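You operate a simulated robot arm through the tools that you are given. There is no shell and no other tool. Be economical: measure what you need, move in short steps, check, and stop when the job is done.

You are at the controls of a simulated robot arm. One attempt, no reset.

## Task
Put one of the lint clumps from the top of the riveting bench on the sample board there.
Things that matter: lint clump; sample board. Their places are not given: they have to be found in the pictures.

The check looks at the end state, three seconds after you hand in, the way a careful person would. Anything else that was tipped, shoved, dropped, spilled or broken makes it a failure.

## Robot
A 7-joint arm with a two-finger parallel gripper, fixed in place. Base frame: the origin is at the foot of the arm, x ahead of it, y to its left, z up; the work surface is at about z = 0. Units: m, degrees, N and s.
With the tool pointing down near the work surface it reaches from about 0.22 to 0.58 m from the base axis. Its first joint turns from -66.0 to 66.0 degrees. Payload 2.5 kg.
The TCP is the grasp point between the finger pads, 0.023 m short of the fingertips. In the tool frame z runs along the fingers and y along their closing line. Largest opening 0.094 m; finger width 0.038, thickness 0.01; the body of the gripper, 0.054 by 0.096 m, starts 0.039 m behind the TCP.
Orientation is that of the tool frame in the base frame, as [roll, pitch, yaw] about the fixed x, y, z axes, in that order (R = Rz(yaw) Ry(pitch) Rx(roll)). With the fingers straight down and closing along the base's y, the tool's x points along the base's -x, its y along +y and its z along -z.

## Interface
- The arm moves only by the tool jog_arm. Its argument "increments" is a list that holds one entry, the list of rows, each a list of 7 numbers: the shift along the tool's x, y, z in units of 400 mm (1.0 is 400 mm), then the turn, a rotation vector about the tool's x, y, z in units of 90 degrees (1.0 is 90 degrees), then the gripper command, from -1 (shut) to 1 (fully open), values between in proportion. In form: [[[dx, dy, dz, wx, wy, wz, jaw], ...]]. A call has 1 to 20 rows; each row is the pose to reach, as a shift and turn from the pose commanded when the call began, along the tool's axes at that moment. A call with a number of a shift or a turn outside -1 to 1 is refused whole. Rows are played at 5 a second. More than 0.05 m and 8.6 degrees between two rows, or a gripper value outside its range, and nothing of the call is played. A pose out of reach is approached as far as the arm can. The call stops where the force on the tool passes 40 N (or 10 N more than at its start, if that is more) or the arm is blocked; 0.2 s more then pass. The fingers move at their own pace (about 0.108 m/s each) and stop on an object; they squeeze with about 31 N. The grip force told is the motor's: it shows also when the fingers shut on nothing. Time passes only in rows, and 0.2 s behind the last, so rows that repeat a pose let the fingers close. It gives the time, the measured TCP pose, the force on the tool (base axes), the opening and the grip force at its end, in the units of the frame above (readings bear some noise), and new pictures: "views" is both (left out), scene, wrist or none.
- Cameras (640 x 400 px; columns grow to the right, rows downward): "scene" is fixed at [0.1046, -0.4038, 0.5352]; the picture's right is [0.91, -0.41, 0.00], its down [-0.27, -0.60, -0.76] and it looks along [0.31, 0.69, -0.65] (base axes); focal length 229 px, centre (320, 200). "wrist" rides on the gripper at [-0.039, 0, -0.044] in the tool frame; the picture's right is [0.00, -1.00, 0.00], its down [0.97, 0.00, -0.24] and it looks along [0.24, 0.00, 0.97] (tool axes); focal length 218 px, centre (320, 200).
- pixel_to_xyz(camera, pixels): for up to 12 pixels [column, row] of the newest picture of that camera ("zoom" is the newest enlarged one), the place [x, y, z] in the base frame of the surface seen there, good to about 0.002 m. The clock stands still meanwhile.
- inspect(camera, box): a new picture of the part [left, top, right, bottom] of that camera's present view, enlarged. The clock stands still meanwhile.
- finish_job(): hands the job in; it is judged then, once.

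Go step by step. Measure first, check grasps and placings, and put right what went wrong. The budget is 60 turns and 120 pictures, counting those below and the enlarged ones. Unless the task says otherwise, let go and move clear before handing in, and close with one line.

The tools are called after "Request:" by a JSON object that holds its "method" and its "body". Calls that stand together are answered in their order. jog_arm: Moves the arm, as the interface text tells. Its arguments: {"type":"object","properties":{"increments":{"type":"array","items":{"type":"array","items":{"type":"array","items":{"type":"number"}}}},"views":{"type":"string","enum":["both","scene","wrist","none"]}},"required":["increments"]} The other tools are called the same way: pixel_to_xyz (camera, pixels) gives the place of the surface under pixels of a picture; inspect (camera, box) takes an enlarged picture of a part of a camera's view; finish_job () hands the job in.

At the start:

```text
t: 0.0
eef_pos: [0.2772, 0.328, 0.2681]
ee_rot: [-179.9, 0.0, 180.0]
wrist_force: [-0.9, -0.2, -1.0]
grip_width: 0.0941
gripper_force: 0.1
```

scene: 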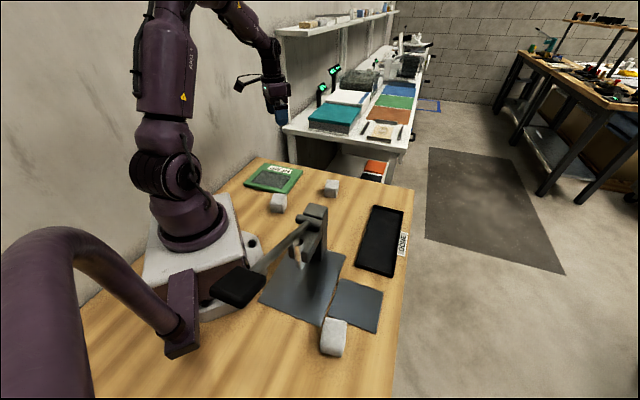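
wrist: 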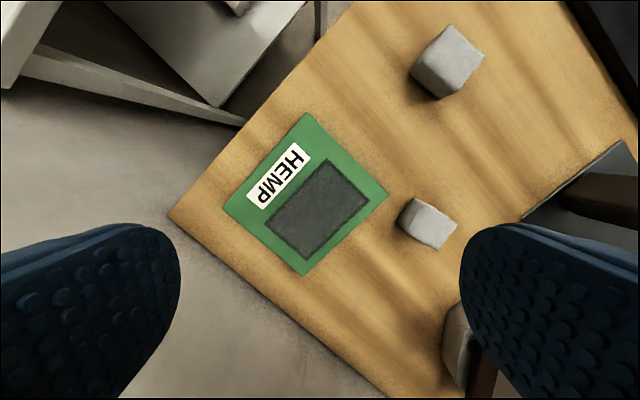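

The pictures show a green board labelled HEMP at scene (273,178), and whitish lumps at (279,202), (331,187) and (334,337). I'll enlarge the view and measure them.

Request:
{"method": "inspect", "body": {"camera": "scene", "box": [220, 150, 420, 275]}}

Request:
{"method": "inspect", "body": {"camera": "scene", "box": [240, 250, 400, 370]}}

Request:
{"method": "pixel_to_xyz", "body": {"camera": "wrist", "pixels": [[308, 113], [387, 194], [303, 275], [224, 208], [318, 210], [277, 176], [432, 220], [400, 218], [452, 52], [440, 95], [447, 25], [483, 55]]}}

Request:
{"method": "pixel_to_xyz", "body": {"camera": "scene", "pixels": [[279, 197], [279, 208], [331, 183], [331, 193], [335, 325], [333, 350], [250, 168], [290, 170], [273, 180], [315, 210], [400, 208], [370, 270]]}}

```text
3.20 times, centred on (320, 212) of scene
```

zoom: 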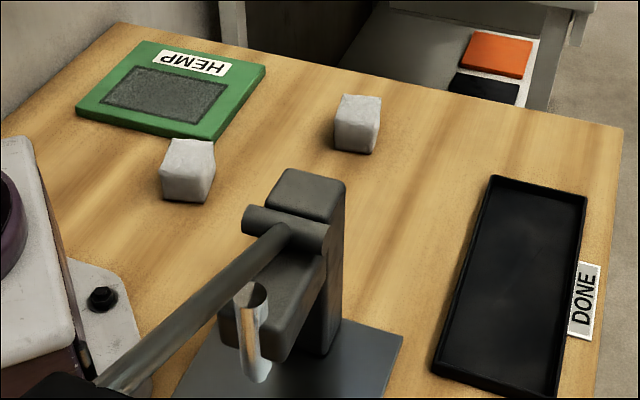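

```text
3.33 times, centred on (320, 310) of scene
```

zoom: 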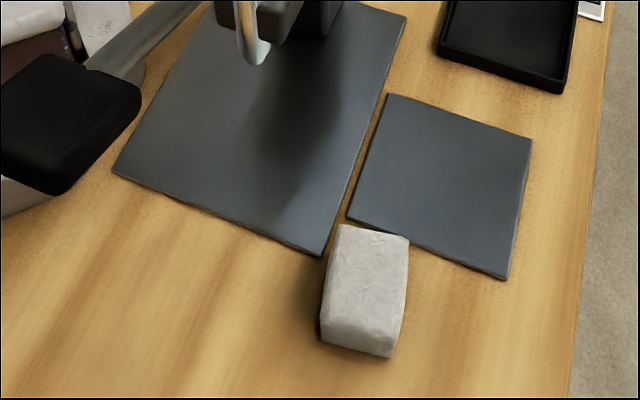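

```text
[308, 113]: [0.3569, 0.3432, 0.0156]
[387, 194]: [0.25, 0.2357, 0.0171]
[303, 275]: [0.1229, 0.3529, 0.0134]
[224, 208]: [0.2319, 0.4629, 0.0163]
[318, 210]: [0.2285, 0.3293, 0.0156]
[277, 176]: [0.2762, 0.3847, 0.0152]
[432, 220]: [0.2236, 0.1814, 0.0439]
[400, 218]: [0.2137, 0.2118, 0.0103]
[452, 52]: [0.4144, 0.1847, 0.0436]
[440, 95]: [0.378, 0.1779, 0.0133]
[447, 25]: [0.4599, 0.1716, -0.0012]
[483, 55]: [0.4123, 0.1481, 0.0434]
```

```text
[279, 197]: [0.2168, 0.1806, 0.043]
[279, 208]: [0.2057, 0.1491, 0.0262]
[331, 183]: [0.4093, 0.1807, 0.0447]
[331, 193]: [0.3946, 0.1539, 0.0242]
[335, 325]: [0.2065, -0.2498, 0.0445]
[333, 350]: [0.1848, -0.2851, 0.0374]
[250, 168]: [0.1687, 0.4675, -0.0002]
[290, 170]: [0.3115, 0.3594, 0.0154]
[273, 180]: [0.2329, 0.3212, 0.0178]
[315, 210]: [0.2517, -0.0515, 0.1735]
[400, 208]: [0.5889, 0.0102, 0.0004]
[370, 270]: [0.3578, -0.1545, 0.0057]
```

The clump near (0.41, 0.165) is clear of everything else, and the board is centred near (0.24, 0.35), with its top at 0.016. I'll move above the clump to read its orientation.

Request:
{"method": "jog_arm", "body": {"increments": [[[-0.055, -0.068, 0.02, 0, 0, 0, 1], [-0.11, -0.136, 0.04, 0, 0, 0, 1], [-0.165, -0.204, 0.06, 0, 0, 0, 1], [-0.22, -0.272, 0.08, 0, 0, 0, 1], [-0.275, -0.34, 0.1, 0, 0, 0, 1], [-0.3325, -0.4075, 0.12, 0, 0, 0, 1], [-0.3325, -0.4075, 0.12, 0, 0, 0, 1]]], "views": "wrist"}}

```text
t: 1.6
eef_pos: [0.4103, 0.1637, 0.2213]
ee_rot: [-180.0, -0.1, 180.0]
wrist_force: [-0.2, 1.4, -0.6]
grip_width: 0.0939
gripper_force: 0.2
```

wrist: 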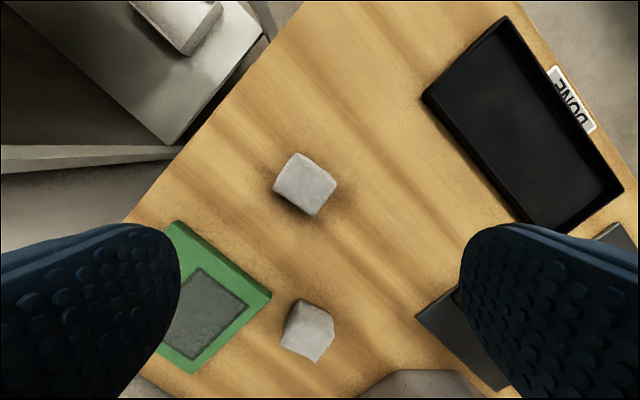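

Request:
{"method": "inspect", "body": {"camera": "wrist", "box": [256, 136, 352, 232]}}

Request:
{"method": "pixel_to_xyz", "body": {"camera": "wrist", "pixels": [[298, 155], [335, 184], [279, 183], [311, 206], [306, 180], [274, 190], [314, 214], [307, 332]]}}

```text
4.17 times, centred on (304, 184) of wrist
```

zoom: 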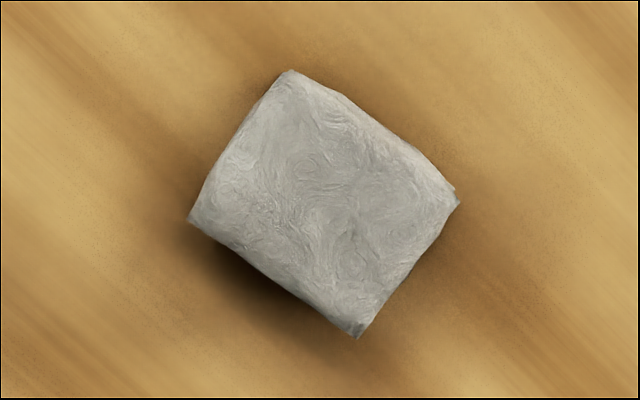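

```text
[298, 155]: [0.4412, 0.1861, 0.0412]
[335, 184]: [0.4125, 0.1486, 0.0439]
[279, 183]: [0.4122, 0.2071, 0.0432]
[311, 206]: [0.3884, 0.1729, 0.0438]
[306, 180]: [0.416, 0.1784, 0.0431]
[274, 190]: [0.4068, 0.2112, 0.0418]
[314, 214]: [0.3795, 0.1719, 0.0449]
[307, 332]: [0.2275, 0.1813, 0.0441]
```

The clump's top corners give a centre of (0.411, 0.179), sides of about 47 × 42 mm, and its long side at about 52° in the base frame. I'll turn +38° about the tool's z and come down to a hover.

Request:
{"method": "jog_arm", "body": {"increments": [[[0, 0.0385, 0.06, 0, 0, 0.084, 1], [0, 0.0385, 0.12, 0, 0, 0.168, 1], [0, 0.0385, 0.18, 0, 0, 0.252, 1], [0, 0.0385, 0.24, 0, 0, 0.336, 1], [0, 0.0385, 0.3, 0, 0, 0.422, 1], [0, 0.0385, 0.3, 0, 0, 0.422, 1]]], "views": "both"}}

```text
t: 3.0
eef_pos: [0.4102, 0.1816, 0.1008]
ee_rot: [-179.9, 0.0, 142.0]
wrist_force: [-0.4, 0.4, 0.3]
grip_width: 0.0943
gripper_force: 0.0
```

scene: 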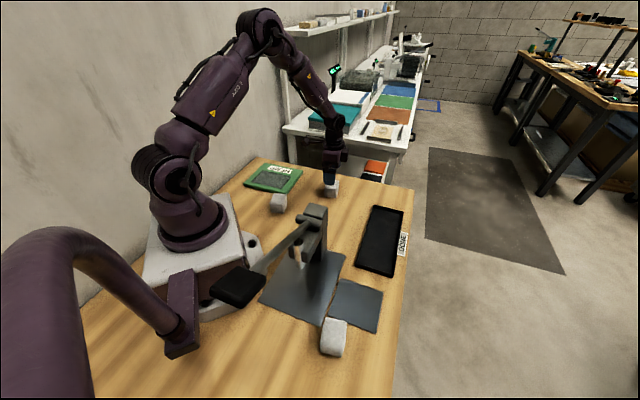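
wrist: 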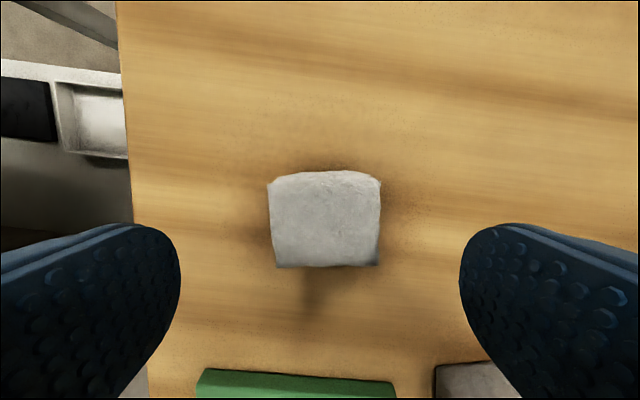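

The clump is squared up and centred between the fingers at wrist (325,218). Next I'll descend to z 0.029 and close.

Request:
{"method": "jog_arm", "body": {"increments": [[[0, 0, 0.06, 0, 0, 0, 1], [0, 0, 0.12, 0, 0, 0, 1], [0, 0, 0.15, 0, 0, 0, 1], [0, 0, 0.18, 0, 0, 0, 1], [0, 0, 0.18, 0, 0, 0, 1], [0, 0, 0.18, 0, 0, 0, -1], [0, 0, 0.18, 0, 0, 0, -1], [0, 0, 0.18, 0, 0, 0, -1], [0, 0, 0.18, 0, 0, 0, -1]]], "views": "both"}}

```text
t: 5.0
eef_pos: [0.4104, 0.1825, 0.0293]
ee_rot: [180.0, 0.0, 141.9]
wrist_force: [-0.3, 0.5, -0.1]
grip_width: 0.0592
gripper_force: 31.6
```

scene: 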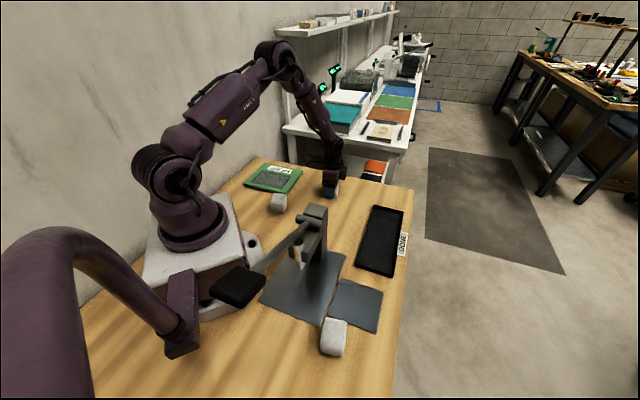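
wrist: 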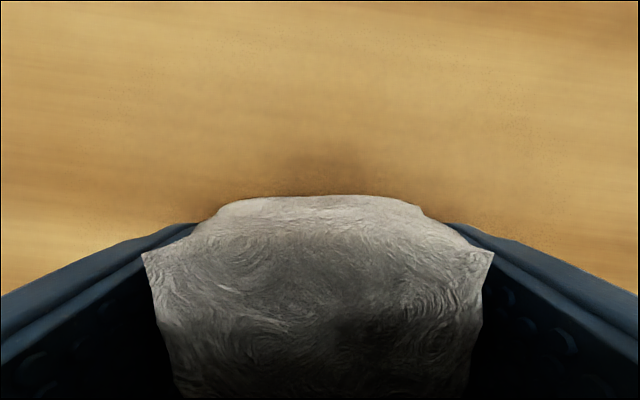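

The fingers hold the clump with 31.6 N at 0.059 m. I'll lift 0.12 m and look.

Request:
{"method": "jog_arm", "body": {"increments": [[[0, 0, -0.05, 0, 0, 0, -1], [0, 0, -0.12, 0, 0, 0, -1], [0, 0, -0.2, 0, 0, 0, -1], [0, 0, -0.3, 0, 0, 0, -1], [0, 0, -0.3, 0, 0, 0, -1]]], "views": "both"}}

```text
t: 6.2
eef_pos: [0.4143, 0.1806, 0.1498]
ee_rot: [180.0, 0.0, 142.0]
wrist_force: [0.6, 0.4, 0.4]
grip_width: 0.0593
gripper_force: 30.7
```

scene: 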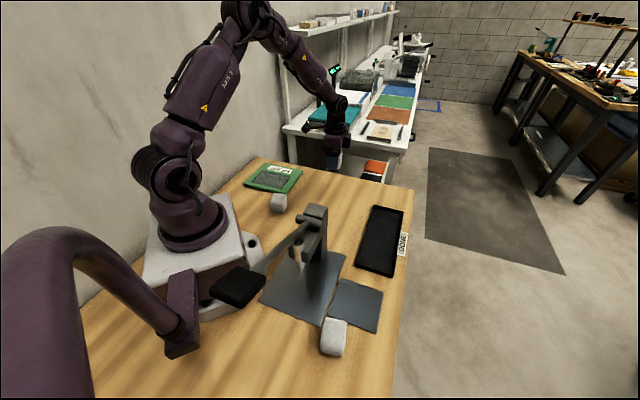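
wrist: 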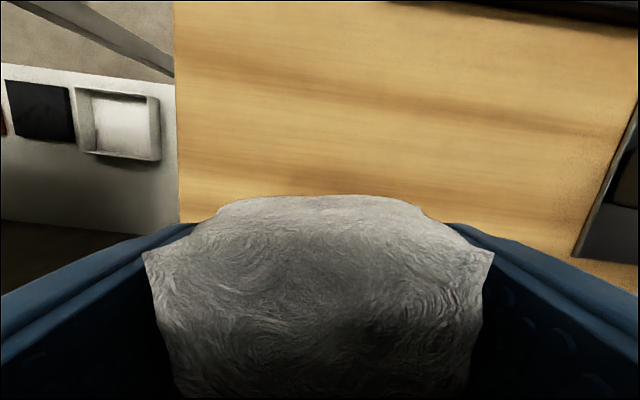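

The clump is held, with the gap steady at 0.059 m. I'll carry it at z 0.15 to above the board, at about (0.233, 0.336).

Request:
{"method": "jog_arm", "body": {"increments": [[[0.084, 0.004, 0, 0, 0, 0, -1], [0.168, 0.009, 0, 0, 0, 0, -1], [0.252, 0.014, 0, 0, 0, 0, -1], [0.336, 0.018, 0, 0, 0, 0, -1], [0.42, 0.023, 0, 0, 0, 0, -1], [0.504, 0.027, 0, 0, 0, 0, -1], [0.588, 0.032, 0, 0, 0, 0, -1], [0.588, 0.032, 0, 0, 0, 0, -1], [0.588, 0.032, 0, 0, 0, 0, -1]]], "views": "both"}}

```text
t: 8.2
eef_pos: [0.2332, 0.3368, 0.1478]
ee_rot: [-180.0, 0.1, 141.9]
wrist_force: [0.3, -0.6, -1.0]
grip_width: 0.0596
gripper_force: 31.6
```

scene: 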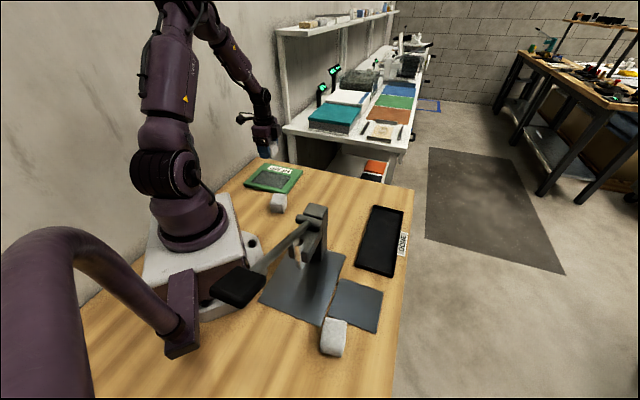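
wrist: 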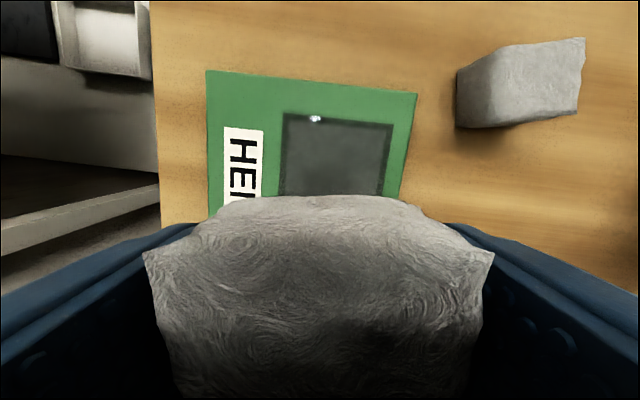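

I'll check the board's position from this nearer view before lowering.

Request:
{"method": "pixel_to_xyz", "body": {"camera": "wrist", "pixels": [[209, 74], [413, 96], [213, 200], [403, 185], [330, 160], [480, 110]]}}

```text
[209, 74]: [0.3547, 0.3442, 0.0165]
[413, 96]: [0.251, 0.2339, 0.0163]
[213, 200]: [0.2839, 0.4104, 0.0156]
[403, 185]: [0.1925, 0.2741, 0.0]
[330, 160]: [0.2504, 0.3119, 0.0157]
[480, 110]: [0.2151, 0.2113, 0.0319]
```

The board agrees with the first measurement, with its top at 0.016. I'll lower 0.103 m, which should leave the clump resting just on the board.

Request:
{"method": "jog_arm", "body": {"increments": [[[0, 0, 0.07, 0, 0, 0, -1], [0, 0, 0.14, 0, 0, 0, -1], [0, 0, 0.2, 0, 0, 0, -1], [0, 0, 0.23, 0, 0, 0, -1], [0, 0, 0.2475, 0, 0, 0, -1], [0, 0, 0.2575, 0, 0, 0, -1], [0, 0, 0.2575, 0, 0, 0, -1]]], "views": "both"}}

```text
t: 9.8
eef_pos: [0.2318, 0.3361, 0.0456]
ee_rot: [179.9, 0.0, 142.0]
wrist_force: [-0.3, 0.5, -1.0]
grip_width: 0.0593
gripper_force: 30.6
```

scene: 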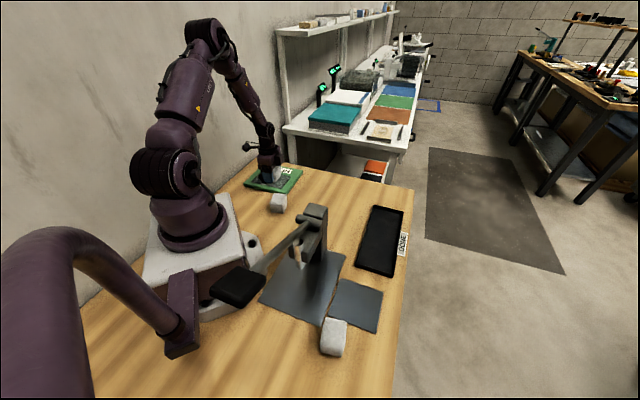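
wrist: 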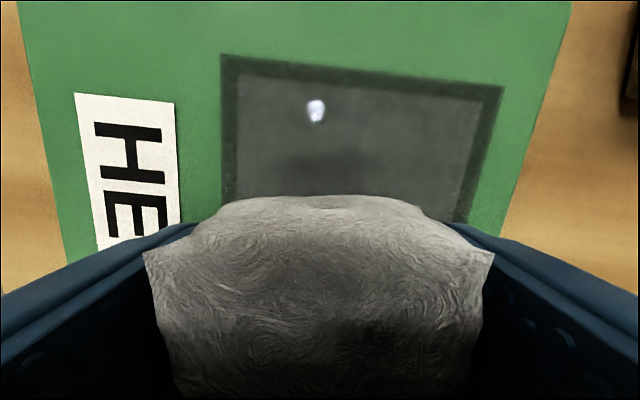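

The clump is over the board at z 0.0456, practically touching. I'll open the fingers and then rise straight up.

Request:
{"method": "jog_arm", "body": {"increments": [[[0, 0, 0.001, 0, 0, 0, 0.4], [0, 0, 0.001, 0, 0, 0, 0.7], [0, 0, 0.001, 0, 0, 0, 1], [0, 0, 0.001, 0, 0, 0, 1], [0, 0, -0.04, 0, 0, 0, 1], [0, 0, -0.1, 0, 0, 0, 1], [0, 0, -0.2, 0, 0, 0, 1], [0, 0, -0.3, 0, 0, 0, 1], [0, 0, -0.4, 0, 0, 0, 1], [0, 0, -0.4, 0, 0, 0, 1]]], "views": "both"}}

```text
t: 12.0
eef_pos: [0.2343, 0.3352, 0.204]
ee_rot: [179.9, -0.1, 142.0]
wrist_force: [-0.3, 0.9, -0.1]
grip_width: 0.0938
gripper_force: 0.0
```

scene: 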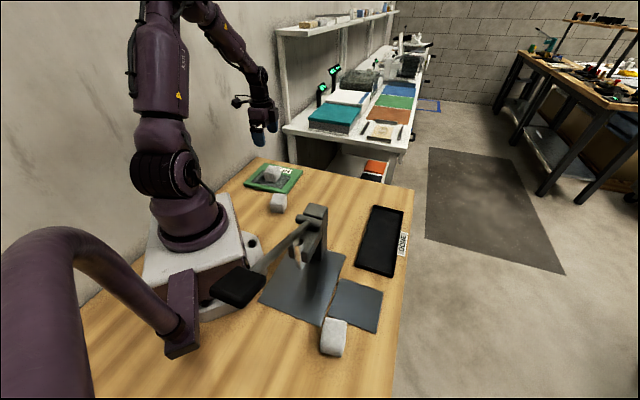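
wrist: 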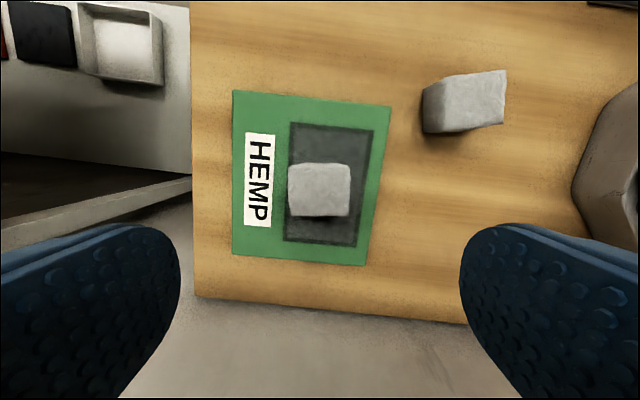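

The clump rests flat on the board at wrist (320,190). The gripper is open and clear, and nothing else has moved, so I'm handing in.

Request:
{"method": "finish_job", "body": {}}

```text
The job is handed in.
```

One lint clump is resting on the green HEMP sample board, mostly over its dark patch, with the gripper open and clear and nothing else disturbed.
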